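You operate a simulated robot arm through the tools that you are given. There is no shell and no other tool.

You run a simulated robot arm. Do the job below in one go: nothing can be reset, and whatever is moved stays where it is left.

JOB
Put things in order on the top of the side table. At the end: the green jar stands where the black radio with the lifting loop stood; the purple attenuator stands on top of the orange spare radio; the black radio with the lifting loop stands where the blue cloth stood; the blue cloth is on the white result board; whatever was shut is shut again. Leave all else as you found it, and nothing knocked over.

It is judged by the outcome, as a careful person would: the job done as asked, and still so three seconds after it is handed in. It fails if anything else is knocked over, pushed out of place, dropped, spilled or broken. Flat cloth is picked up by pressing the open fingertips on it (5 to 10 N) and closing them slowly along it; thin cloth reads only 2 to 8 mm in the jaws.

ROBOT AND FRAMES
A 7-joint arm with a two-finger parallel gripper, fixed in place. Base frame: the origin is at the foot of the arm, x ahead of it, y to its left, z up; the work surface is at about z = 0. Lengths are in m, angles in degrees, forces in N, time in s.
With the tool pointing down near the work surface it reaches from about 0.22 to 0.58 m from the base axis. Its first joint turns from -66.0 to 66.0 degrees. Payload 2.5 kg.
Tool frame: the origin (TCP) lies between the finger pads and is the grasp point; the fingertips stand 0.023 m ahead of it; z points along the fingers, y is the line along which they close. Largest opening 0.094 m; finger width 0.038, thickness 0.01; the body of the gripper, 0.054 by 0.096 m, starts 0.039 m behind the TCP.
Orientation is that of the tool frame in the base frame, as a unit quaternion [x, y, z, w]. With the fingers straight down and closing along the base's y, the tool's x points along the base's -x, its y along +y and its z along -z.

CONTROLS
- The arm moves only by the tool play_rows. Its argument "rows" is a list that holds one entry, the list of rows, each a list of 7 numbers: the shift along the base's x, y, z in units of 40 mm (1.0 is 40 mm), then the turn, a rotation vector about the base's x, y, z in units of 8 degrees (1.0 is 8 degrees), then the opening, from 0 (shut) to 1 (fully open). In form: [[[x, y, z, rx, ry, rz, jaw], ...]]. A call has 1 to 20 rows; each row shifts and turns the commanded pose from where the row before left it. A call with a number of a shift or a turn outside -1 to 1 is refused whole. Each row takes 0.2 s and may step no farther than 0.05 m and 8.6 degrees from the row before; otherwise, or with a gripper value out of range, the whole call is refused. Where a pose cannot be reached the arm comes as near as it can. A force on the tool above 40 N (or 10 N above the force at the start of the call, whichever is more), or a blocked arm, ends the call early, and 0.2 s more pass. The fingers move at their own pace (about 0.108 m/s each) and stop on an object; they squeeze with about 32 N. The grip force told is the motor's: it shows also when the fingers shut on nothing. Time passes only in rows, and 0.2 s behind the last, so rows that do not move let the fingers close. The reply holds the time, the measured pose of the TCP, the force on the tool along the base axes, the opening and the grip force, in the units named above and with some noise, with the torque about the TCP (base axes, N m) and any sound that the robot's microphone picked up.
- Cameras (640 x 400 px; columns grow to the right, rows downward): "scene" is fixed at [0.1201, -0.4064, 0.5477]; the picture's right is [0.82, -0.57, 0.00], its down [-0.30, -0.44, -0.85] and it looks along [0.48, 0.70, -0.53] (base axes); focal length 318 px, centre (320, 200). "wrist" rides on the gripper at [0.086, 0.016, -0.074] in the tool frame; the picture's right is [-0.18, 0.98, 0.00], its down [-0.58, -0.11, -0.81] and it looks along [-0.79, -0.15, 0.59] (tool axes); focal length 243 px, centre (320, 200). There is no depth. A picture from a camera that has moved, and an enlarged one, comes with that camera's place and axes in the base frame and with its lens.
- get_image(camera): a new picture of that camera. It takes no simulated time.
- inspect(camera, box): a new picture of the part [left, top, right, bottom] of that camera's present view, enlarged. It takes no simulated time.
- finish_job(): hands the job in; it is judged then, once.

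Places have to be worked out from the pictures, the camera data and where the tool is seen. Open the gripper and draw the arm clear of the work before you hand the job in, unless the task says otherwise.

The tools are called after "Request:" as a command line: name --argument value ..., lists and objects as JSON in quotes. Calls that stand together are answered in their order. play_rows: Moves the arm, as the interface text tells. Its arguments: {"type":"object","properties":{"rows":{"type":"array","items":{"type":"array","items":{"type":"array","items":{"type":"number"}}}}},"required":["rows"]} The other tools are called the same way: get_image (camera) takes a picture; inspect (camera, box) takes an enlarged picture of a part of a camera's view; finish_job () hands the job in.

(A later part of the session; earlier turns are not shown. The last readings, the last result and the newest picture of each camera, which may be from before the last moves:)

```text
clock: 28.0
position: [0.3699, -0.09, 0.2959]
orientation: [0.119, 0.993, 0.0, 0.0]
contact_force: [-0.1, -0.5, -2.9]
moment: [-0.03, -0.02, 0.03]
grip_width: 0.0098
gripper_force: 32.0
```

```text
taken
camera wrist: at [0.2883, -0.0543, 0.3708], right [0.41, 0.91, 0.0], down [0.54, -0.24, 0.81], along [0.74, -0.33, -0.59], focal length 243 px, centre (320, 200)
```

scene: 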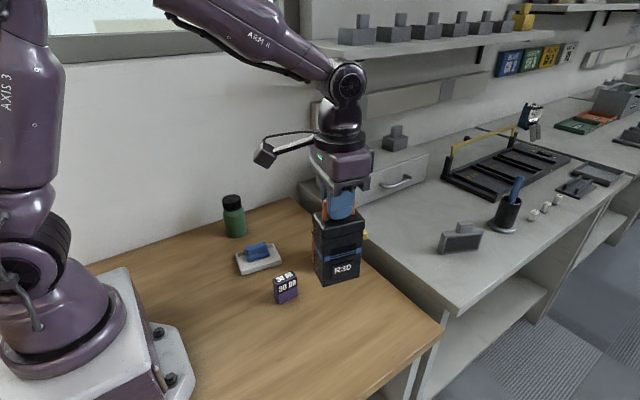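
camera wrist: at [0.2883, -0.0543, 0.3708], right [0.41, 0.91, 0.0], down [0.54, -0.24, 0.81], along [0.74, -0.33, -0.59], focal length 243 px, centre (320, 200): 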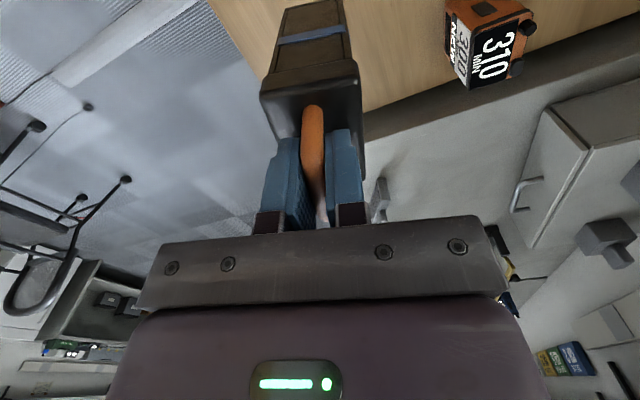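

The radio is upright above the vacated spot. I lower it to just above the table (standing TCP height was 0.1484–0.150).

Request:
play_rows --rows '[[[0, 0, -0.4, 0, 0, 0, 0], [0, 0, -0.7, 0, 0, 0, 0], [0, 0, -0.8, 0, 0, 0, 0], [0, 0, -0.8, 0, 0, 0, 0], [0, 0, -0.5, 0, 0, 0, 0], [0, 0, -0.3, 0, 0, 0, 0], [0, 0, 0, 0, 0, 0, 0]]]'

Request:
inspect --camera "scene" --box '[270, 220, 390, 360]'

```text
clock: 29.6
position: [0.3687, -0.0905, 0.154]
orientation: [0.119, 0.993, 0.0, 0.0]
contact_force: [-0.5, 0.0, -4.2]
moment: [-0.01, 0.04, 0.01]
grip_width: 0.0097
gripper_force: 31.8
```

```text
2.86 times, centred on (330, 290) of scene
camera zoom: at [0.1201, -0.4064, 0.5477], right [0.82, -0.57, 0.0], down [-0.3, -0.44, -0.85], along [0.48, 0.7, -0.53], focal length 908 px, centre (291, -57)
```

zoom: 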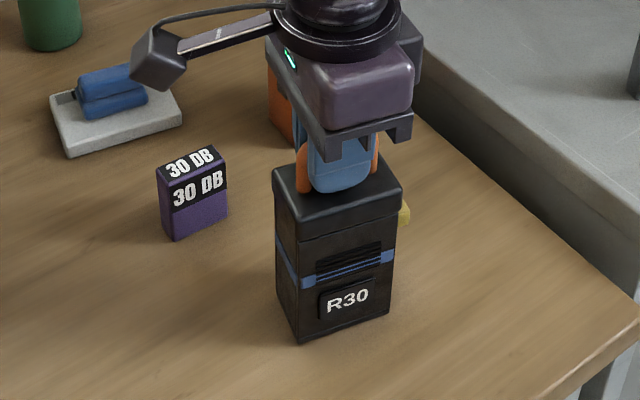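

The radio is about 5 mm above the table and within a few millimetres of the cloth's former centre. I nudge 2 mm in y and lower gently.

Request:
play_rows --rows '[[[0.02, 0.05, -0.05, 0, 0, 0, 0], [0, 0, -0.07, 0, 0, 0, 0], [0, 0, -0.04, 0, 0, 0, 0], [0, 0, 0, 0, 0, 0, 0]]]'

```text
clock: 30.6
position: [0.3697, -0.0878, 0.1508]
orientation: [0.119, 0.993, 0.0, 0.0]
contact_force: [-7.2, 3.8, 20.3]
moment: [0.19, 0.68, -0.05]
grip_width: 0.0098
gripper_force: 32.1
```

It has touched down with 20 N; I ease up under a millimetre to relieve it before releasing.

Request:
play_rows --rows '[[[0, 0, 0.025, 0, 0, 0, 0], [0, 0, 0, 0, 0, 0, 0]]]'

```text
clock: 31.2
position: [0.3704, -0.0897, 0.15]
orientation: [0.118, 0.993, 0.0, 0.001]
contact_force: [0.6, 1.1, 2.3]
moment: [0.17, -0.01, -0.05]
grip_width: 0.0095
gripper_force: 31.8
```

The force is down to about 2 N with the radio standing on the table. I open gently and look before rising.

Request:
play_rows --rows '[[[0, 0, 0, 0, 0, 0, 0.2], [0, 0, 0, 0, 0, 0, 0.35], [0, 0, 0, 0, 0, 0, 0.5], [0, 0, 0, 0, 0, 0, 0.5]]]'

Request:
inspect --camera "scene" --box '[270, 220, 390, 360]'

Request:
get_image --camera "wrist"

```text
clock: 32.2
position: [0.3694, -0.0892, 0.1502]
orientation: [0.118, 0.993, 0.0, 0.0]
contact_force: [1.0, -0.4, 0.2]
moment: [0.0, -0.01, 0.01]
grip_width: 0.0468
gripper_force: 0.0
```

```text
2.86 times, centred on (330, 290) of scene
camera zoom: at [0.1201, -0.4064, 0.5477], right [0.82, -0.57, 0.0], down [-0.3, -0.44, -0.85], along [0.48, 0.7, -0.53], focal length 908 px, centre (291, -57)
```

zoom: 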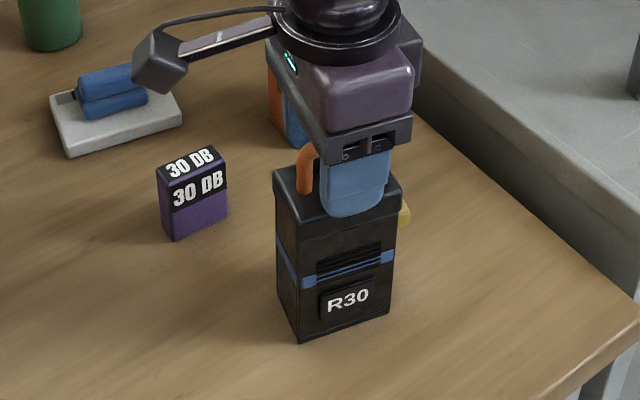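

```text
taken
camera wrist: at [0.2886, -0.0533, 0.225], right [0.41, 0.91, 0.0], down [0.54, -0.24, 0.81], along [0.74, -0.33, -0.59], focal length 243 px, centre (320, 200)
```

wrist: 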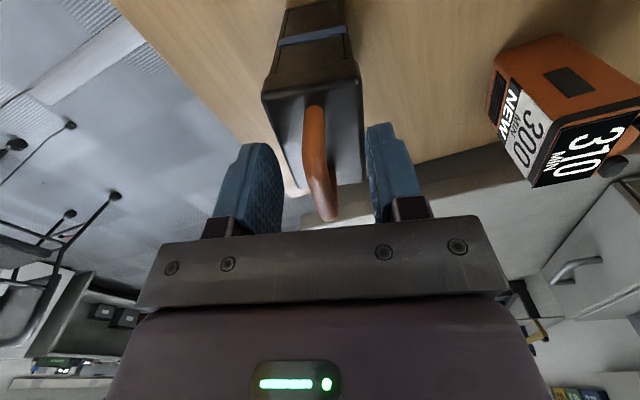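

The radio stands on its own. I rise straight up, then travel toward the jar at a safe height, turning the tool back to zero yaw, and look at the jar.

Request:
play_rows --rows '[[[0, 0, 0.4, 0, 0, 0, 0.5], [0, 0, 0.8, 0, 0, 0, 0.5], [0, 0, 0.9, 0, 0, 0, 0.5], [0, 0, 0.9, 0, 0, 0, 0.6], [-0.25, 0.8, 0.1, 0, 0, 0.2, 0.8], [-0.25, 0.8, 0, 0, 0, 0.25, 0.9], [-0.25, 0.8, 0, 0, 0, 0.25, 1], [-0.25, 0.8, 0, 0, 0, 0.25, 1], [-0.25, 0.8, 0, 0, 0, 0.25, 1], [-0.25, 0.8, 0, 0, 0, 0.25, 1], [-0.25, 0.8, 0, 0, 0, 0.25, 1], [0, 0, 0, 0, 0, 0, 1]]]'

Request:
get_image --camera "wrist"

Request:
get_image --camera "scene"

```text
clock: 34.8
position: [0.3024, 0.1311, 0.2738]
orientation: [0.0, 1.0, 0.0, 0.0]
contact_force: [-0.4, 0.2, 0.6]
moment: [0.01, -0.05, 0.05]
grip_width: 0.0942
gripper_force: 0.1
```

```text
taken
camera wrist: at [0.2148, 0.1478, 0.3493], right [0.18, 0.98, 0.0], down [0.58, -0.11, 0.81], along [0.79, -0.15, -0.59], focal length 243 px, centre (320, 200)
```

wrist: 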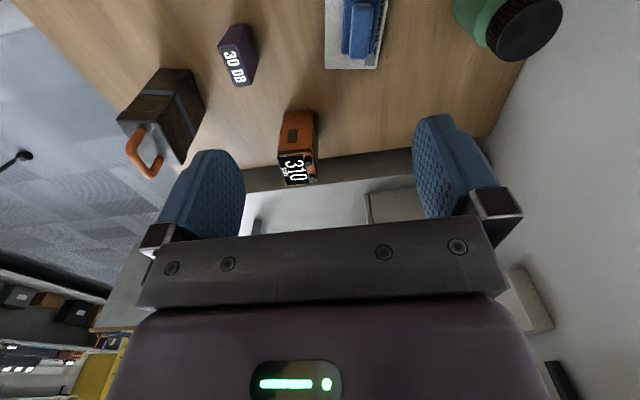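

```text
taken
```

scene: 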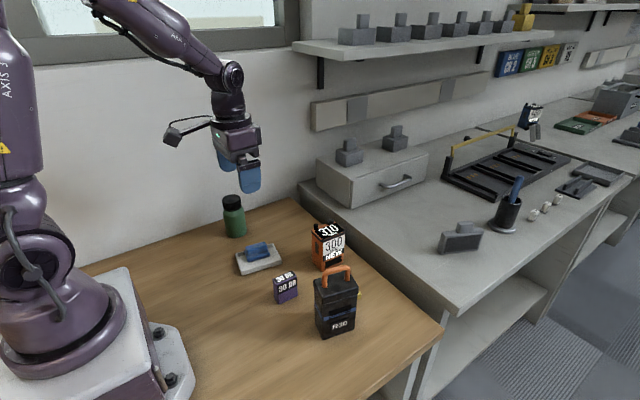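

The radio stands upright in the cloth's old place. I zoom in on the jar to fix its centre and shape.

Request:
inspect --camera "wrist" --box '[440, 0, 580, 80]'

Request:
inspect --camera "scene" --box '[310, 255, 370, 345]'

Request:
inspect --camera "scene" --box '[215, 190, 255, 240]'

```text
4.57 times, centred on (510, 40) of wrist
camera zoom: at [0.2148, 0.1478, 0.3493], right [0.18, 0.98, 0.0], down [0.58, -0.11, 0.81], along [0.79, -0.15, -0.59], focal length 1109 px, centre (-549, 931)
```

zoom: 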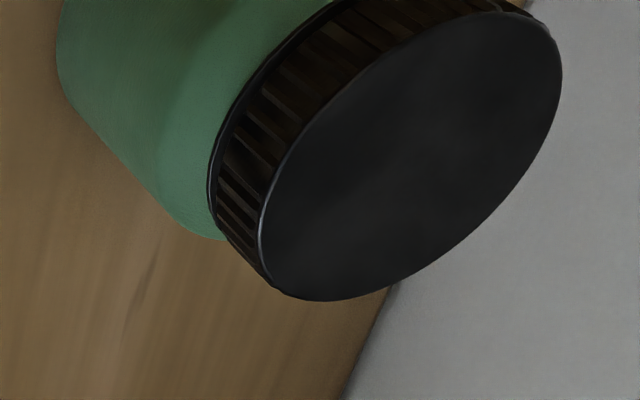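

```text
4.44 times, centred on (340, 300) of scene
camera zoom: at [0.1201, -0.4064, 0.5477], right [0.82, -0.57, 0.0], down [-0.3, -0.44, -0.85], along [0.48, 0.7, -0.53], focal length 1412 px, centre (231, -244)
```

zoom: 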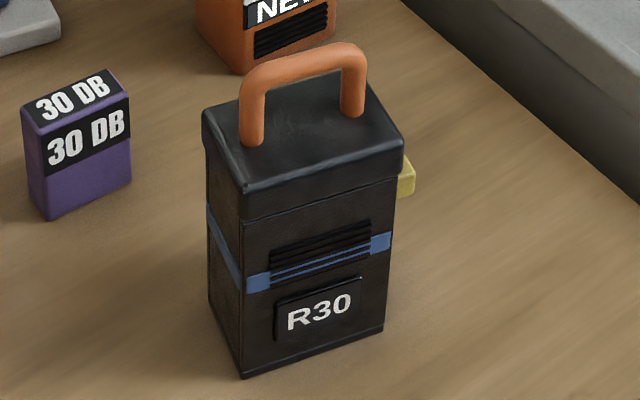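

```text
8.00 times, centred on (235, 215) of scene
camera zoom: at [0.1201, -0.4064, 0.5477], right [0.82, -0.57, 0.0], down [-0.3, -0.44, -0.85], along [0.48, 0.7, -0.53], focal length 2542 px, centre (1000, 80)
```

zoom: 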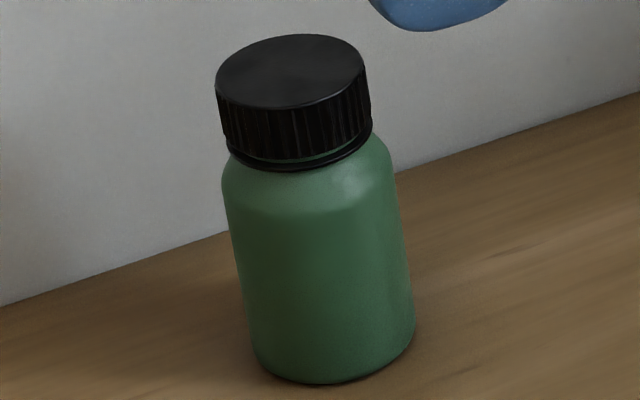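

The jar's cap centre is near (0.332, 0.312), cap top z≈0.105, straight body up to z≈0.06, diameter about 57 mm. I move above it with the jaws fully open.

Request:
play_rows --rows '[[[0.15, 0.9, 0, 0, 0, 0, 1], [0.15, 0.9, 0, 0, 0, 0, 1], [0.15, 0.9, 0, 0, 0, 0, 1], [0.15, 0.9, 0, 0, 0, 0, 1], [0.15, 0.88, 0, 0, 0, 0, 1], [0, 0, -0.8, 0, 0, 0, 1], [0, 0, -0.8, 0, 0, 0, 1], [0, 0, -0.8, 0, 0, 0, 1], [0, 0, 0, 0, 0, 0, 1]]]'

Request:
get_image --camera "wrist"

Request:
inspect --camera "scene" --box '[190, 130, 290, 250]'

```text
clock: 36.8
position: [0.3311, 0.313, 0.1787]
orientation: [0.0, 1.0, 0.001, 0.0]
contact_force: [-0.2, -0.2, 0.3]
moment: [-0.01, 0.0, -0.01]
grip_width: 0.0939
gripper_force: 0.1
```

```text
taken
camera wrist: at [0.2437, 0.3292, 0.2536], right [0.18, 0.98, 0.0], down [0.58, -0.11, 0.81], along [0.79, -0.15, -0.59], focal length 243 px, centre (320, 200)
```

wrist: 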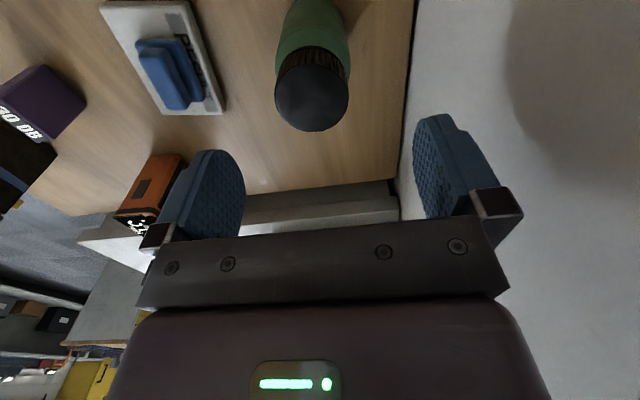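

```text
3.33 times, centred on (240, 190) of scene
camera zoom: at [0.1201, -0.4064, 0.5477], right [0.82, -0.57, 0.0], down [-0.3, -0.44, -0.85], along [0.48, 0.7, -0.53], focal length 1059 px, centre (587, 233)
```

zoom: 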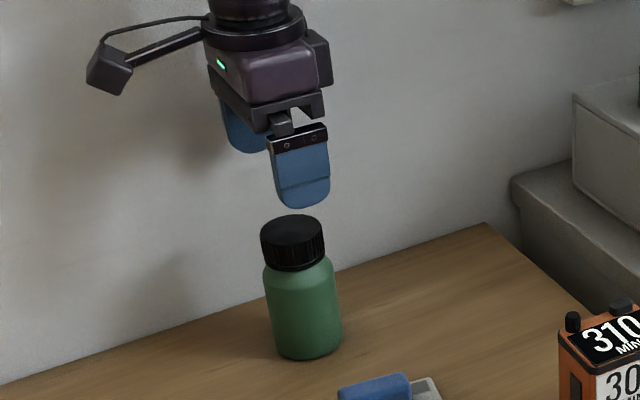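

The jar is nearly below the tool. I zoom in to refine the offset.

Request:
inspect --camera "wrist" --box '[250, 0, 380, 140]'

```text
2.86 times, centred on (315, 70) of wrist
camera zoom: at [0.2437, 0.3292, 0.2536], right [0.18, 0.98, 0.0], down [0.58, -0.11, 0.81], along [0.79, -0.15, -0.59], focal length 693 px, centre (334, 571)
```

zoom: 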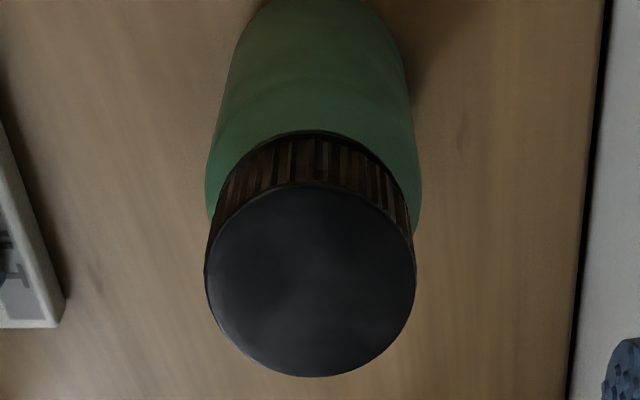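

The jar's axis is about 6 mm to the -y side and 2 mm ahead of the tool axis. I correct and descend around it to z≈0.075.

Request:
play_rows --rows '[[[0.05, -0.15, -0.2, 0, 0, 0, 1], [0, 0, -0.7, 0, 0, 0, 1], [0, 0, -0.7, 0, 0, 0, 1], [0, 0, -0.6, 0, 0, 0, 1], [0, 0, -0.35, 0, 0, 0, 1], [0, 0, 0, 0, 0, 0, 1]]]'

Request:
get_image --camera "wrist"

Request:
inspect --camera "scene" --box '[190, 150, 290, 250]'

```text
clock: 38.2
position: [0.331, 0.3079, 0.0779]
orientation: [0.001, 1.0, 0.0, 0.0]
contact_force: [-0.1, 0.3, -0.2]
moment: [-0.01, -0.02, -0.02]
grip_width: 0.0938
gripper_force: 0.1
```

```text
taken
camera wrist: at [0.2433, 0.3241, 0.153], right [0.18, 0.98, 0.0], down [0.58, -0.11, 0.81], along [0.79, -0.15, -0.59], focal length 243 px, centre (320, 200)
```

wrist: 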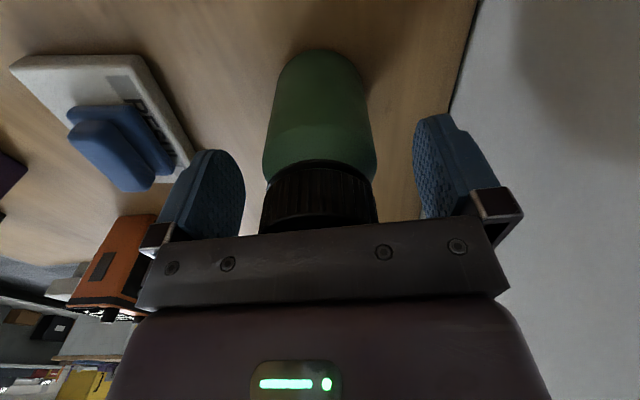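

```text
4.00 times, centred on (240, 200) of scene
camera zoom: at [0.1201, -0.4064, 0.5477], right [0.82, -0.57, 0.0], down [-0.3, -0.44, -0.85], along [0.48, 0.7, -0.53], focal length 1271 px, centre (640, 200)
```

zoom: 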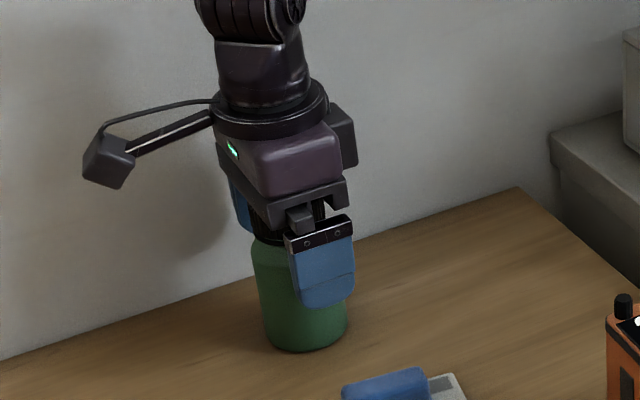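

The jar is centred between the fingers. I lower 6 mm more (palm stays just above the cap), watching the force.

Request:
play_rows --rows '[[[0, 0, -0.08, 0, 0, 0, 1], [0, 0, -0.07, 0, 0, 0, 1], [0, 0, 0, 0, 0, 0, 1]]]'

Request:
inspect --camera "scene" --box '[210, 180, 260, 245]'

Request:
inspect --camera "wrist" --box '[220, 40, 460, 240]'

```text
clock: 39.0
position: [0.3317, 0.308, 0.0715]
orientation: [0.0, 1.0, 0.0, 0.0]
contact_force: [-0.7, 0.2, 2.2]
moment: [0.01, -0.03, 0.01]
grip_width: 0.0941
gripper_force: 0.1
```

```text
6.15 times, centred on (235, 212) of scene
camera zoom: at [0.1201, -0.4065, 0.5477], right [0.82, -0.57, 0.0], down [-0.3, -0.44, -0.85], along [0.48, 0.7, -0.53], focal length 1956 px, centre (843, 123)
```

zoom: 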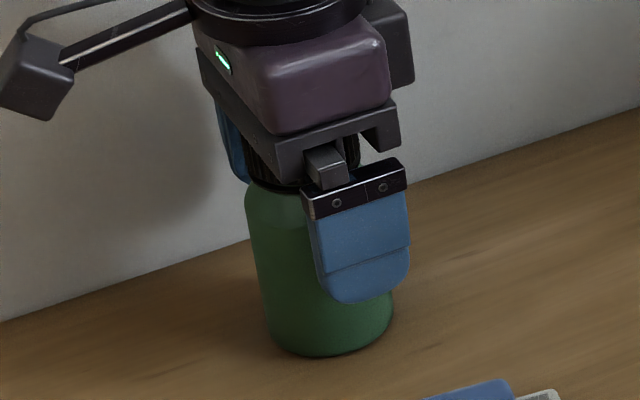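

```text
2.00 times, centred on (340, 140) of wrist
camera zoom: at [0.2447, 0.3238, 0.1462], right [0.18, 0.98, 0.0], down [0.58, -0.11, 0.81], along [0.79, -0.15, -0.59], focal length 485 px, centre (280, 320)
```

zoom: 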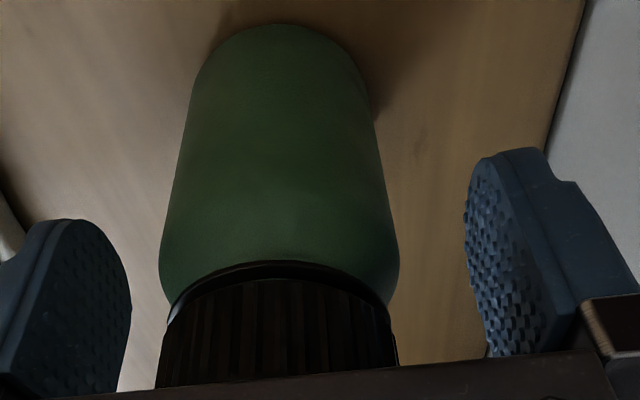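

There's a light 2 N touch, likely the palm just reaching the cap, so I back off 1.5 mm and then close on the jar's body.

Request:
play_rows --rows '[[[0, 0, 0.04, 0, 0, 0, 1], [0, 0, 0, 0, 0, 0, 0.85], [0, 0, 0, 0, 0, 0, 0.75], [0, 0, 0, 0, 0, 0, 0.65], [0, 0, 0, 0, 0, 0, 0.55], [0, 0, 0, 0, 0, 0, 0.4], [0, 0, 0, 0, 0, 0, 0.2], [0, 0, 0, 0, 0, 0, 0], [0, 0, 0, 0, 0, 0, 0]]]'

Request:
inspect --camera "wrist" --box '[220, 40, 460, 240]'

Request:
inspect --camera "scene" --box '[210, 180, 260, 245]'

```text
clock: 41.0
position: [0.3323, 0.3073, 0.0717]
orientation: [0.001, 1.0, 0.0, 0.0]
contact_force: [-0.2, -0.3, 1.7]
moment: [-0.02, 0.03, 0.01]
grip_width: 0.0551
gripper_force: 31.9
```

```text
2.00 times, centred on (340, 140) of wrist
camera zoom: at [0.2449, 0.3234, 0.1475], right [0.18, 0.98, 0.0], down [0.58, -0.11, 0.81], along [0.79, -0.15, -0.59], focal length 485 px, centre (280, 320)
```

zoom: 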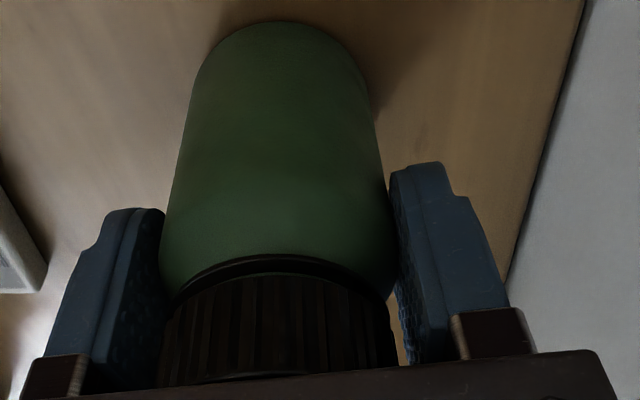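

```text
6.15 times, centred on (235, 212) of scene
camera zoom: at [0.1201, -0.4064, 0.5477], right [0.82, -0.57, 0.0], down [-0.3, -0.44, -0.85], along [0.48, 0.7, -0.53], focal length 1956 px, centre (843, 123)
```

zoom: 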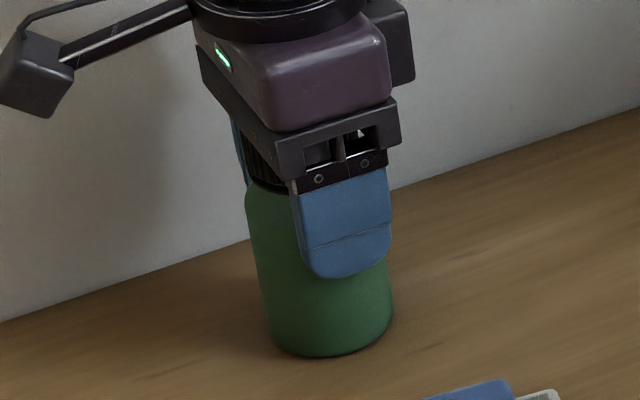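

The jaws hold the jar body at 55 mm. I lift slowly and check.

Request:
play_rows --rows '[[[0, 0, 0.15, 0, 0, 0, 0], [0, 0, 0.25, 0, 0, 0, 0], [0, 0, 0.4, 0, 0, 0, 0], [0, 0, 0, 0, 0, 0, 0], [0, 0, 0, 0, 0, 0, 0]]]'

Request:
inspect --camera "scene" --box '[210, 160, 270, 245]'

Request:
get_image --camera "wrist"

```text
clock: 42.2
position: [0.3325, 0.3092, 0.1052]
orientation: [0.001, 1.0, 0.0, 0.0]
contact_force: [-0.1, -0.9, -0.8]
moment: [0.0, 0.01, -0.01]
grip_width: 0.055
gripper_force: 32.9
```

```text
4.71 times, centred on (240, 202) of scene
camera zoom: at [0.1201, -0.4064, 0.5477], right [0.82, -0.57, 0.0], down [-0.3, -0.44, -0.85], along [0.48, 0.7, -0.53], focal length 1496 px, centre (696, 188)
```

zoom: 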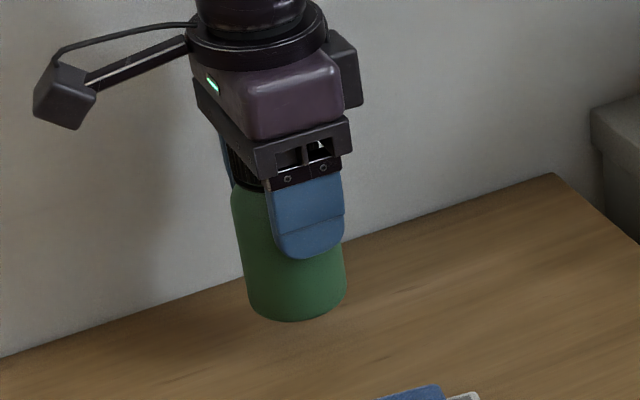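

```text
taken
camera wrist: at [0.2456, 0.3241, 0.1795], right [0.18, 0.98, 0.0], down [0.58, -0.11, 0.81], along [0.79, -0.15, -0.59], focal length 243 px, centre (320, 200)
```

wrist: 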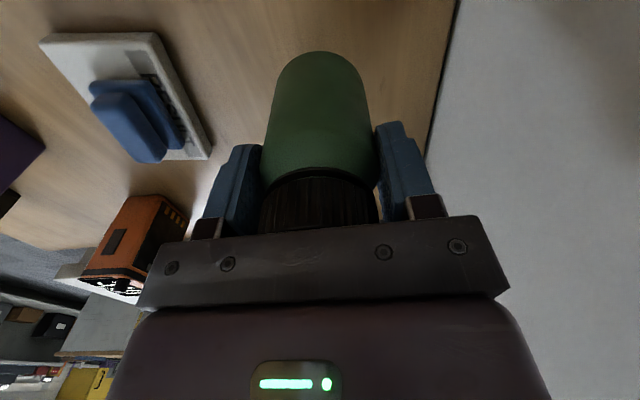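

The jar is held securely. I carry it to above the black radio's former spot (0.468, 0.2485).

Request:
play_rows --rows '[[[0, 0, 0.6, 0, 0, 0, 0], [0.4, -0.175, 0.2, 0, 0, 0, 0], [0.8, -0.35, 0, 0, 0, 0, 0], [0.8, -0.35, 0, 0, 0, 0, 0], [0.8, -0.35, 0, 0, 0, 0, 0], [0.4, -0.175, 0, 0, 0, 0, 0], [0.2, -0.09, 0, 0, 0, 0, 0], [0, 0, 0, 0, 0, 0, 0], [0, 0, 0, 0, 0, 0, 0]]]'

Request:
inspect --camera "scene" --box '[230, 140, 340, 260]'

Request:
get_image --camera "wrist"

```text
clock: 44.2
position: [0.4695, 0.248, 0.1353]
orientation: [0.001, 1.0, 0.0, 0.0]
contact_force: [-0.7, -0.9, -0.5]
moment: [-0.01, -0.03, 0.0]
grip_width: 0.0553
gripper_force: 32.5
```

```text
3.33 times, centred on (285, 200) of scene
camera zoom: at [0.1201, -0.4064, 0.5477], right [0.82, -0.57, 0.0], down [-0.3, -0.44, -0.85], along [0.48, 0.7, -0.53], focal length 1059 px, centre (437, 200)
```

zoom: 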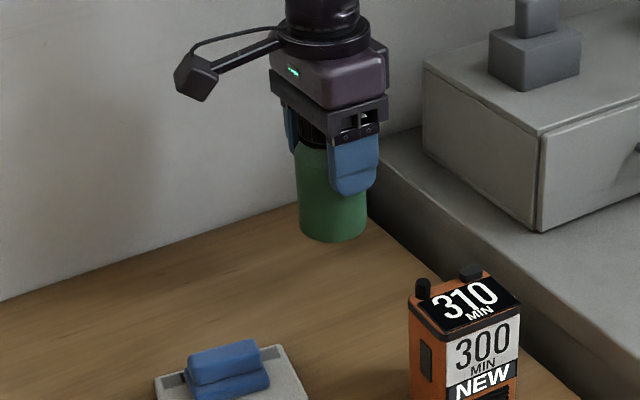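

```text
taken
camera wrist: at [0.3821, 0.2643, 0.211], right [0.18, 0.98, 0.0], down [0.58, -0.11, 0.81], along [0.79, -0.15, -0.59], focal length 243 px, centre (320, 200)
```

wrist: 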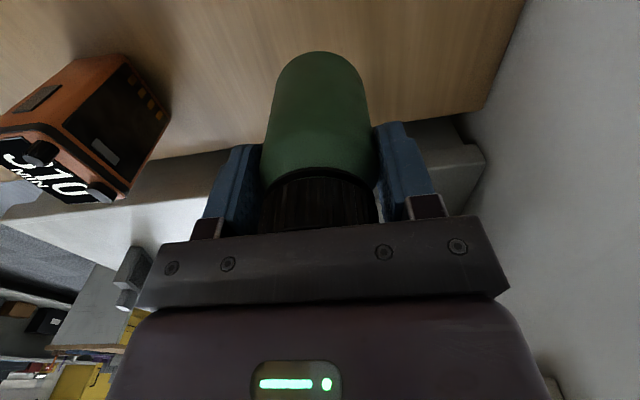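

The jar is above the spot. I lower it to about 6 mm above the table, then step gently to contact.

Request:
play_rows --rows '[[[0, 0, -0.4, 0, 0, 0, 0], [0, 0, -0.6, 0, 0, 0, 0], [0, 0, -0.35, 0, 0, 0, 0], [0, 0, -0.12, 0, 0, 0, 0], [0, 0, 0, 0, 0, 0, 0]]]'

Request:
inspect --camera "scene" --box '[250, 160, 330, 250]'

```text
clock: 45.4
position: [0.467, 0.2486, 0.0768]
orientation: [0.001, 1.0, 0.0, -0.001]
contact_force: [0.8, 1.0, -2.0]
moment: [-0.03, -0.04, -0.01]
grip_width: 0.0553
gripper_force: 32.3
```

```text
4.44 times, centred on (290, 205) of scene
camera zoom: at [0.1201, -0.4064, 0.5477], right [0.82, -0.57, 0.0], down [-0.3, -0.44, -0.85], along [0.48, 0.7, -0.53], focal length 1412 px, centre (453, 178)
```

zoom: 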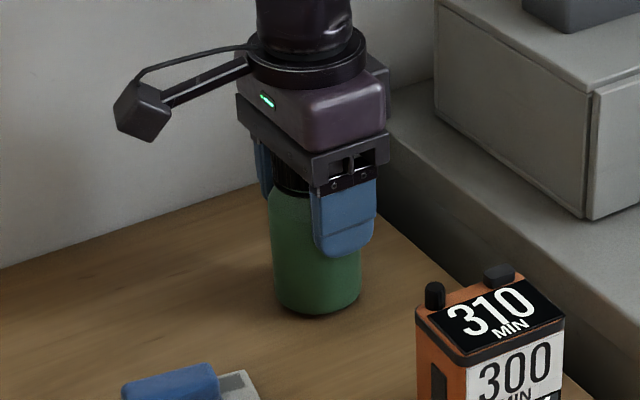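

The jar is a few millimetres above the table and upright. I step down gently until there is light contact.

Request:
play_rows --rows '[[[0, 0, -0.05, 0, 0, 0, 0], [0, 0, -0.03, 0, 0, 0, 0], [0, 0, 0, 0, 0, 0, 0]]]'

```text
clock: 46.2
position: [0.4682, 0.2482, 0.073]
orientation: [0.0, 1.0, 0.0, 0.0]
contact_force: [0.4, 0.1, -1.3]
moment: [-0.02, -0.02, -0.02]
grip_width: 0.0549
gripper_force: 32.0
```

The reading is still -1.3 N, so the jar still hangs. I go down another 1.2 mm in tiny steps.

Request:
play_rows --rows '[[[0, 0, -0.02, 0, 0, 0, 0], [0, 0, -0.02, 0, 0, 0, 0], [0, 0, 0, 0, 0, 0, 0]]]'

```text
clock: 47.0
position: [0.4694, 0.248, 0.0729]
orientation: [0.0, 1.0, 0.0, 0.0]
contact_force: [0.1, -0.3, -0.8]
moment: [0.0, 0.01, 0.02]
grip_width: 0.0555
gripper_force: 32.2
```

Nearly at the height it was gripped from; two more tiny steps should meet the table.

Request:
play_rows --rows '[[[0, 0, -0.02, 0, 0, 0, 0], [0, 0, 0, 0, 0, 0, 0]]]'

```text
clock: 47.6
position: [0.4687, 0.2486, 0.0721]
orientation: [0.0, 1.0, 0.0, 0.0]
contact_force: [-2.8, -2.2, 10.5]
moment: [-0.19, 0.27, 0.0]
grip_width: 0.0554
gripper_force: 32.0
```

The jar now touches the table (10 N). I open slowly and check that it stands.

Request:
play_rows --rows '[[[0, 0, 0.01, 0, 0, 0, 0], [0, 0, 0, 0, 0, 0, 0.62], [0, 0, 0, 0, 0, 0, 0.7], [0, 0, 0, 0, 0, 0, 0.8], [0, 0, 0, 0, 0, 0, 0.9], [0, 0, 0, 0, 0, 0, 0.9]]]'

Request:
inspect --camera "scene" --box '[250, 160, 330, 250]'

Request:
get_image --camera "wrist"

```text
clock: 49.0
position: [0.4685, 0.2471, 0.0728]
orientation: [0.0, 1.0, -0.001, 0.0]
contact_force: [-0.6, -0.2, -0.4]
moment: [0.01, -0.04, -0.03]
grip_width: 0.0845
gripper_force: 0.0
```

```text
4.44 times, centred on (290, 205) of scene
camera zoom: at [0.1201, -0.4064, 0.5477], right [0.82, -0.57, 0.0], down [-0.3, -0.44, -0.85], along [0.48, 0.7, -0.53], focal length 1412 px, centre (453, 178)
```

zoom: 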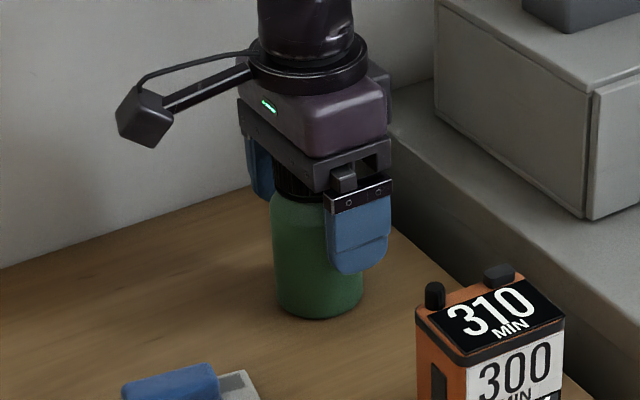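

```text
taken
camera wrist: at [0.3808, 0.2634, 0.1477], right [0.18, 0.98, 0.0], down [0.58, -0.11, 0.81], along [0.79, -0.15, -0.59], focal length 243 px, centre (320, 200)
```

wrist: 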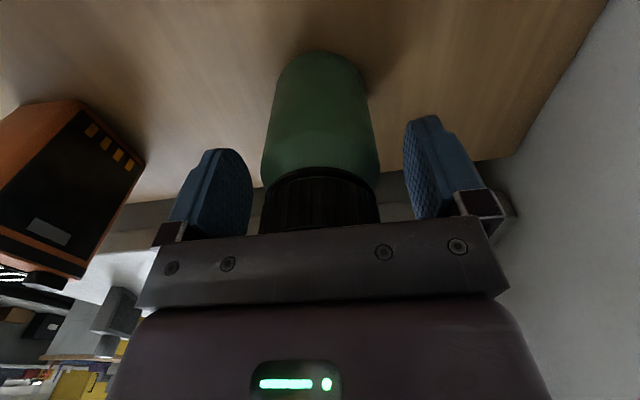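

The jar stands freely where the radio stood. I rise clear and go above the attenuator near (0.331, 0.03) to measure it.

Request:
play_rows --rows '[[[0, 0, 0.4, 0, 0, 0, 0.9], [0, 0, 0.8, 0, 0, 0, 0.9], [0, 0, 0.9, 0, 0, 0, 0.9], [0, 0, 0.9, 0, 0, 0, 0.9], [0, 0, 0.9, 0, 0, 0, 0.9], [-0.49, -0.79, 0, 0, 0, -0.05, 0.7], [-0.49, -0.79, 0, 0, 0, -0.1, 0.6], [-0.49, -0.79, 0, 0, 0, -0.1, 0.6], [-0.49, -0.79, 0, 0, 0, -0.1, 0.6], [-0.49, -0.79, 0, 0, 0, -0.1, 0.6], [-0.49, -0.79, 0, 0, 0, -0.1, 0.6], [-0.49, -0.75, 0, 0, 0, -0.1, 0.6], [0, 0, -0.8, 0, 0, 0, 0.6], [0, 0, -0.8, 0, 0, 0, 0.6], [0, 0, 0, 0, 0, 0, 0.6]]]'

Request:
get_image --camera "wrist"

Request:
get_image --camera "scene"

Request:
inspect --camera "wrist" --box '[250, 0, 400, 150]'

```text
clock: 52.2
position: [0.3305, 0.0286, 0.1662]
orientation: [0.045, 0.999, -0.001, 0.0]
contact_force: [0.3, -0.3, -0.6]
moment: [0.0, 0.03, 0.01]
grip_width: 0.0562
gripper_force: 0.0
```

```text
taken
camera wrist: at [0.2443, 0.052, 0.2408], right [0.27, 0.96, 0.0], down [0.57, -0.16, 0.81], along [0.78, -0.22, -0.59], focal length 243 px, centre (320, 200)
```

wrist: 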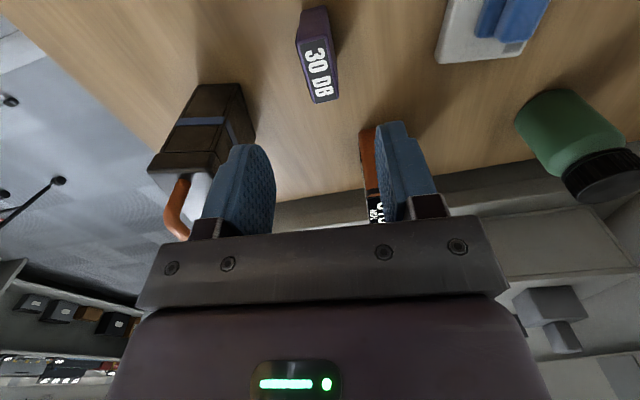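

```text
taken
```

scene: 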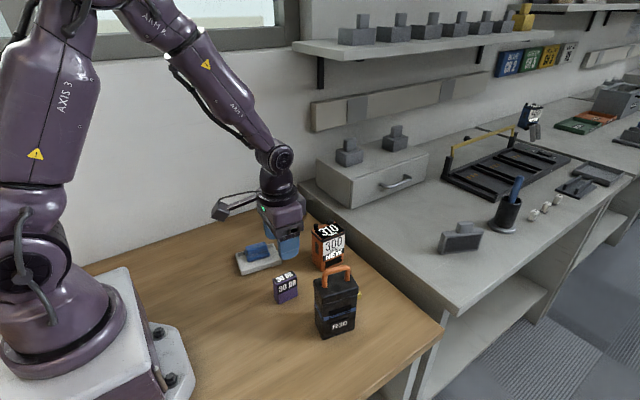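

```text
2.67 times, centred on (325, 75) of wrist
camera zoom: at [0.2443, 0.052, 0.2408], right [0.27, 0.96, 0.0], down [0.57, -0.16, 0.81], along [0.78, -0.22, -0.59], focal length 647 px, centre (307, 533)
```

zoom: 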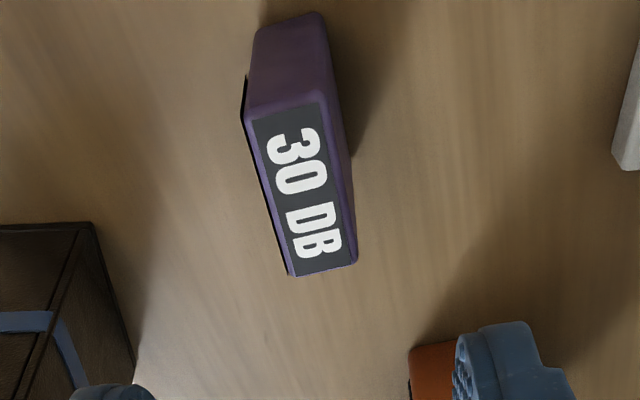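

The attenuator's top centre is at about (0.330, 0.0276), yaw about -3.5°, within 1 mm of the tool axis. I descend to TCP z≈0.05 so the tips stay high enough to clear the radio's knobs later.

Request:
play_rows --rows '[[[0.02, -0.02, -0.6, 0, 0, 0.12, 0.6], [0, 0, -0.8, 0, 0, 0, 0.6], [0, 0, -0.8, 0, 0, 0, 0.6], [0, 0, -0.6, 0, 0, 0, 0.6], [0, 0, 0, 0, 0, 0, 0.6]]]'

Request:
get_image --camera "wrist"

Request:
inspect --camera "scene" --box '[240, 230, 330, 320]'

```text
clock: 53.4
position: [0.3323, 0.0283, 0.0538]
orientation: [0.036, 0.999, 0.0, 0.0]
contact_force: [1.0, -0.1, 0.4]
moment: [0.0, -0.02, 0.01]
grip_width: 0.0564
gripper_force: 0.1
```

```text
taken
camera wrist: at [0.2469, 0.0499, 0.1286], right [0.26, 0.97, 0.0], down [0.57, -0.15, 0.81], along [0.78, -0.21, -0.59], focal length 243 px, centre (320, 200)
```

wrist: 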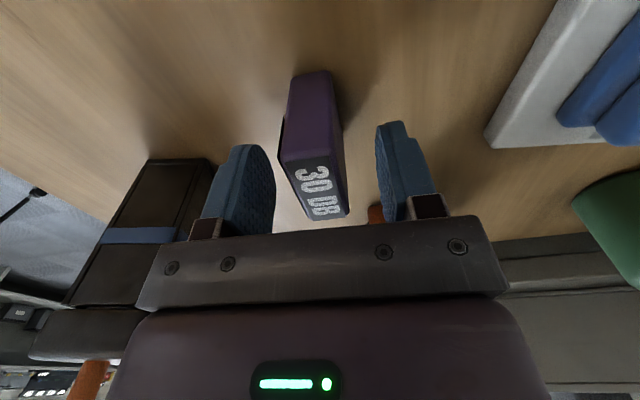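

```text
4.44 times, centred on (285, 275) of scene
camera zoom: at [0.1201, -0.4064, 0.5477], right [0.82, -0.57, 0.0], down [-0.3, -0.44, -0.85], along [0.48, 0.7, -0.53], focal length 1412 px, centre (476, -133)
```

zoom: 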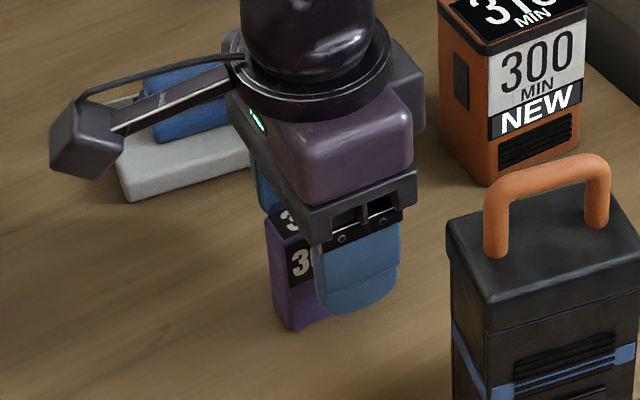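

The attenuator sits centred between the fingers. I close slowly on it.

Request:
play_rows --rows '[[[0, 0, -0.04, 0, 0, 0, 0.5], [0, 0, 0, 0, 0, 0, 0.4], [0, 0, 0, 0, 0, 0, 0.32], [0, 0, 0, 0, 0, 0, 0.25], [0, 0, 0, 0, 0, 0, 0.15], [0, 0, 0, 0, 0, 0, 0], [0, 0, 0, 0, 0, 0, 0]]]'

Request:
inspect --camera "wrist" --box '[230, 40, 410, 230]'

Request:
inspect --camera "scene" --box '[250, 250, 320, 320]'

```text
clock: 55.0
position: [0.3311, 0.0272, 0.0526]
orientation: [0.037, 0.999, 0.0, 0.0]
contact_force: [-0.8, -0.1, -0.5]
moment: [-0.02, -0.02, -0.04]
grip_width: 0.0215
gripper_force: 32.0
```

```text
2.11 times, centred on (320, 135) of wrist
camera zoom: at [0.247, 0.0502, 0.1274], right [0.26, 0.97, 0.0], down [0.57, -0.15, 0.81], along [0.78, -0.21, -0.59], focal length 511 px, centre (320, 337)
```

zoom: 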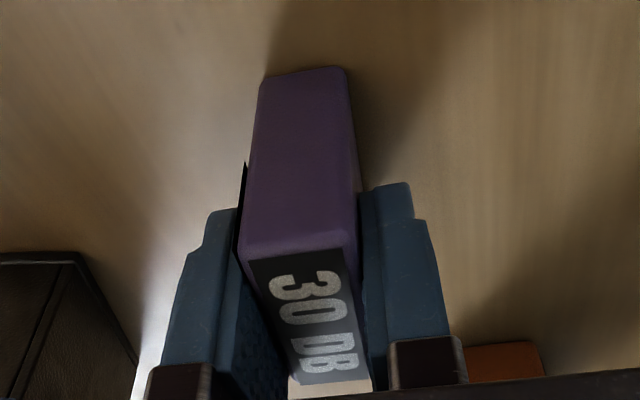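

```text
5.71 times, centred on (285, 285) of scene
camera zoom: at [0.1201, -0.4064, 0.5477], right [0.82, -0.57, 0.0], down [-0.3, -0.44, -0.85], along [0.48, 0.7, -0.53], focal length 1816 px, centre (520, -286)
```

zoom: 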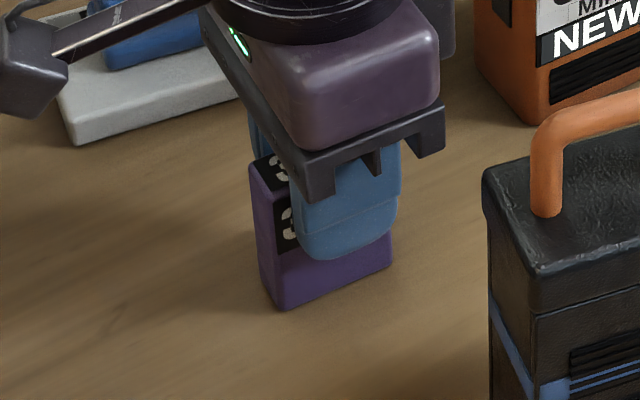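

The attenuator is gripped at 21.5 mm. I lift it straight up and check.

Request:
play_rows --rows '[[[0, 0, 0.2, 0, 0, 0, 0], [0, 0, 0.5, 0, 0, 0, 0], [0, 0, 0.8, 0, 0, 0, 0], [0, 0, 0.9, 0, 0, 0, 0], [0, 0, 0.8, 0, 0, 0, 0], [0, 0, 0.8, 0, 0, 0, 0], [0, 0, 0, 0, 0, 0, 0]]]'

Request:
get_image --camera "wrist"

Request:
inspect --camera "scene" --box '[240, 180, 360, 300]'

```text
clock: 56.6
position: [0.331, 0.0304, 0.2119]
orientation: [0.036, 0.999, -0.001, 0.0]
contact_force: [0.1, 0.0, -0.6]
moment: [-0.01, -0.01, 0.0]
grip_width: 0.0211
gripper_force: 32.0
```

```text
taken
camera wrist: at [0.2467, 0.0524, 0.2865], right [0.26, 0.97, 0.0], down [0.57, -0.15, 0.81], along [0.78, -0.21, -0.59], focal length 243 px, centre (320, 200)
```

wrist: 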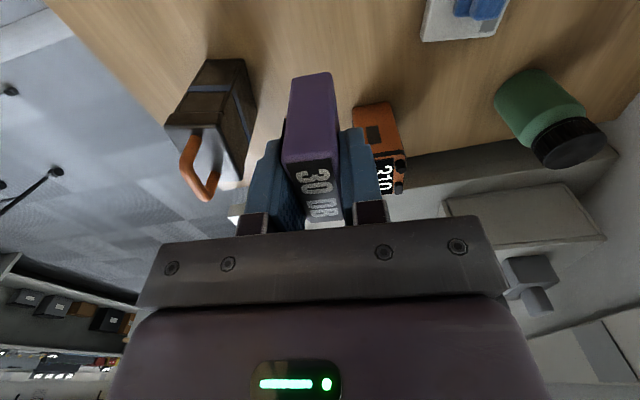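

```text
3.33 times, centred on (300, 240) of scene
camera zoom: at [0.1201, -0.4064, 0.5477], right [0.82, -0.57, 0.0], down [-0.3, -0.44, -0.85], along [0.48, 0.7, -0.53], focal length 1059 px, centre (387, 67)
```

zoom: 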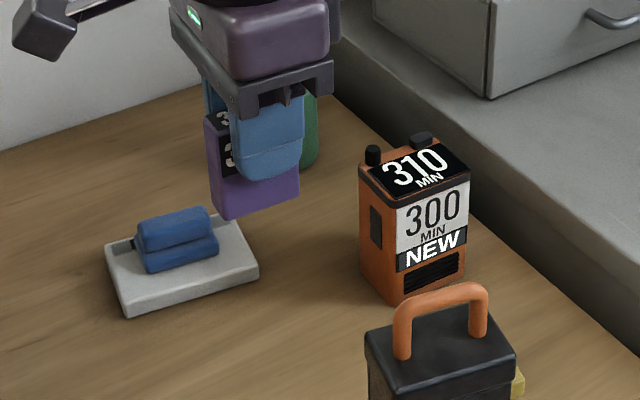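

The attenuator is held squarely. I move it above the orange radio's clear label area, target centre (0.470, 0.062), in front of the two knobs.

Request:
play_rows --rows '[[[0.4, 0.09, 0, 0, 0, 0, 0], [0.7, 0.16, 0, 0, 0, 0, 0], [0.8, 0.18, 0, 0, 0, 0, 0], [0.8, 0.18, 0, 0, 0, 0, 0], [0.5, 0.12, 0, 0, 0, 0, 0], [0.27, 0.07, 0, 0, 0, 0, 0], [0, 0, 0, 0, 0, 0, 0], [0, 0, 0, 0, 0, 0, 0]]]'

Request:
get_image --camera "wrist"

Request:
inspect --camera "scene" --box '[280, 160, 370, 280]'

```text
clock: 58.4
position: [0.4675, 0.059, 0.2109]
orientation: [0.037, 0.999, 0.0, 0.0]
contact_force: [0.4, -1.2, -0.3]
moment: [-0.01, -0.02, -0.02]
grip_width: 0.0213
gripper_force: 32.3
```

```text
taken
camera wrist: at [0.3822, 0.0813, 0.2847], right [0.26, 0.97, 0.0], down [0.57, -0.15, 0.81], along [0.78, -0.21, -0.59], focal length 243 px, centre (320, 200)
```

wrist: 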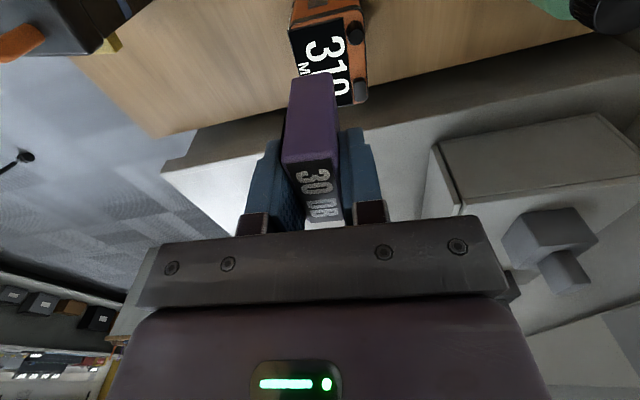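

```text
3.33 times, centred on (325, 220) of scene
camera zoom: at [0.1201, -0.4064, 0.5477], right [0.82, -0.57, 0.0], down [-0.3, -0.44, -0.85], along [0.48, 0.7, -0.53], focal length 1059 px, centre (303, 133)
```

zoom: 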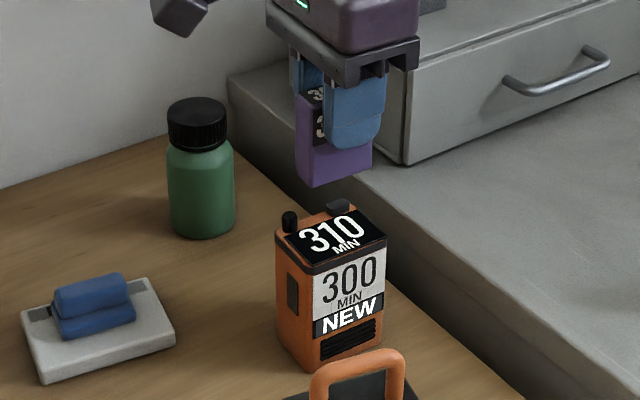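

I zoom in on the wrist view to measure the radio's top relative to the attenuator.

Request:
inspect --camera "wrist" --box '[260, 0, 400, 120]'

Request:
inspect --camera "scene" --box '[305, 185, 350, 275]'

```text
3.33 times, centred on (330, 60) of wrist
camera zoom: at [0.3822, 0.0813, 0.2847], right [0.26, 0.97, 0.0], down [0.57, -0.15, 0.81], along [0.78, -0.21, -0.59], focal length 809 px, centre (287, 667)
```

zoom: 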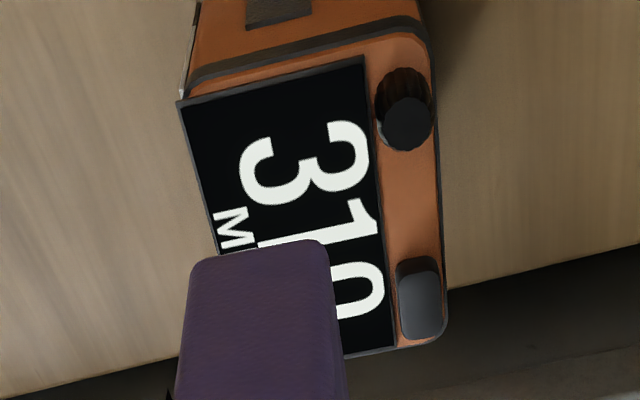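

```text
4.44 times, centred on (328, 230) of scene
camera zoom: at [0.1201, -0.4064, 0.5477], right [0.82, -0.57, 0.0], down [-0.3, -0.44, -0.85], along [0.48, 0.7, -0.53], focal length 1412 px, centre (287, 67)
```

zoom: 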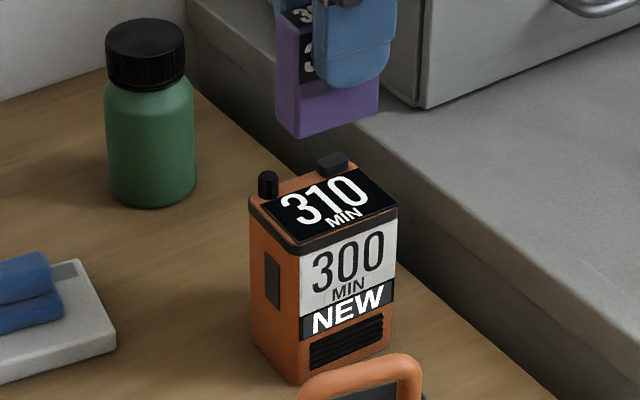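

The label's centre measures about (0.4735, 0.061) and the attenuator centre is about (0.4645, 0.0596), so I shift +8 mm in x, +2 mm in y and 1.5° in yaw, and lower to just above the radio.

Request:
play_rows --rows '[[[0.1, 0.03, -0.2, 0, 0, 0.1, 0], [0.1, 0.02, -0.4, 0, 0, 0.09, 0], [0, 0, -0.5, 0, 0, 0, 0], [0, 0, -0.3, 0, 0, 0, 0], [0, 0, 0, 0, 0, 0, 0], [0, 0, 0, 0, 0, 0, 0]]]'

Request:
get_image --camera "wrist"

Request:
inspect --camera "scene" --box '[300, 190, 360, 280]'

Request:
inspect --camera "wrist" --box '[230, 20, 410, 200]'

```text
clock: 59.8
position: [0.4769, 0.0588, 0.1561]
orientation: [0.023, 1.0, 0.0, 0.0]
contact_force: [-0.2, -0.3, -1.2]
moment: [0.0, -0.03, 0.01]
grip_width: 0.0213
gripper_force: 32.0
```

```text
taken
camera wrist: at [0.3901, 0.0804, 0.2298], right [0.23, 0.97, 0.0], down [0.58, -0.14, 0.81], along [0.78, -0.19, -0.59], focal length 243 px, centre (320, 200)
```

wrist: 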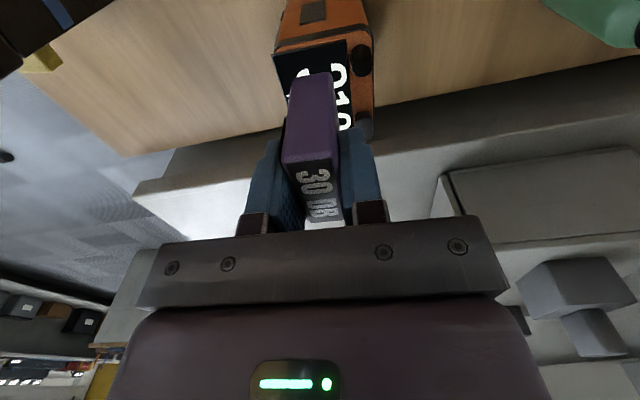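

```text
4.44 times, centred on (330, 235) of scene
camera zoom: at [0.1201, -0.4064, 0.5477], right [0.82, -0.57, 0.0], down [-0.3, -0.44, -0.85], along [0.48, 0.7, -0.53], focal length 1412 px, centre (276, 44)
```

zoom: 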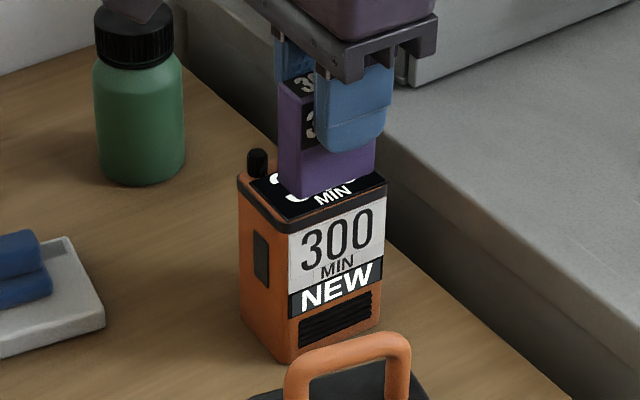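

```text
2.22 times, centred on (320, 110) of wrist
camera zoom: at [0.3901, 0.0804, 0.2298], right [0.23, 0.97, 0.0], down [0.58, -0.14, 0.81], along [0.78, -0.19, -0.59], focal length 539 px, centre (320, 400)
```

zoom: 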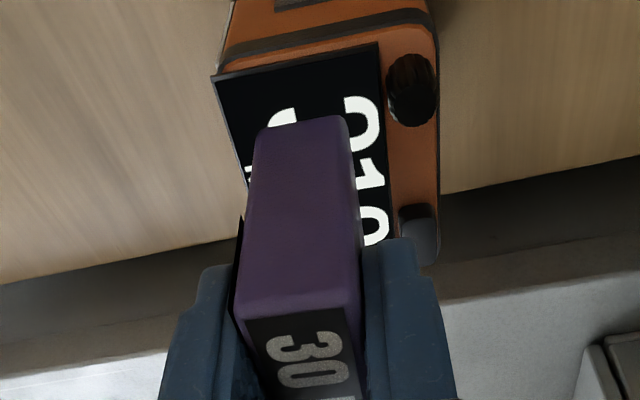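

The attenuator is now centred over the label (centre about (0.473, 0.061)), about 1 cm above. I lower to near contact.

Request:
play_rows --rows '[[[0, 0, -0.1, 0, 0, 0, 0], [0, 0, -0.08, 0, 0, 0, 0], [0, 0, 0, 0, 0, 0, 0]]]'

Request:
inspect --camera "scene" --box '[305, 195, 355, 270]'

```text
clock: 60.6
position: [0.4792, 0.0608, 0.1507]
orientation: [0.024, 1.0, 0.0, 0.004]
contact_force: [-4.7, -0.5, 29.7]
moment: [-0.07, -0.04, 0.01]
grip_width: 0.0219
gripper_force: 32.5
```

```text
5.33 times, centred on (330, 232) of scene
camera zoom: at [0.12, -0.4065, 0.5477], right [0.82, -0.57, 0.0], down [-0.3, -0.44, -0.85], along [0.48, 0.7, -0.53], focal length 1695 px, centre (267, 27)
```

zoom: 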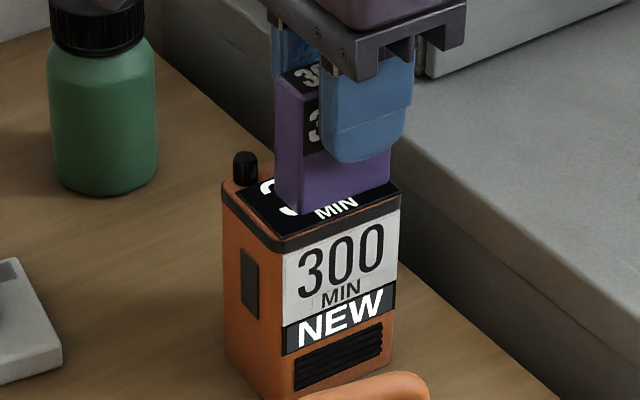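

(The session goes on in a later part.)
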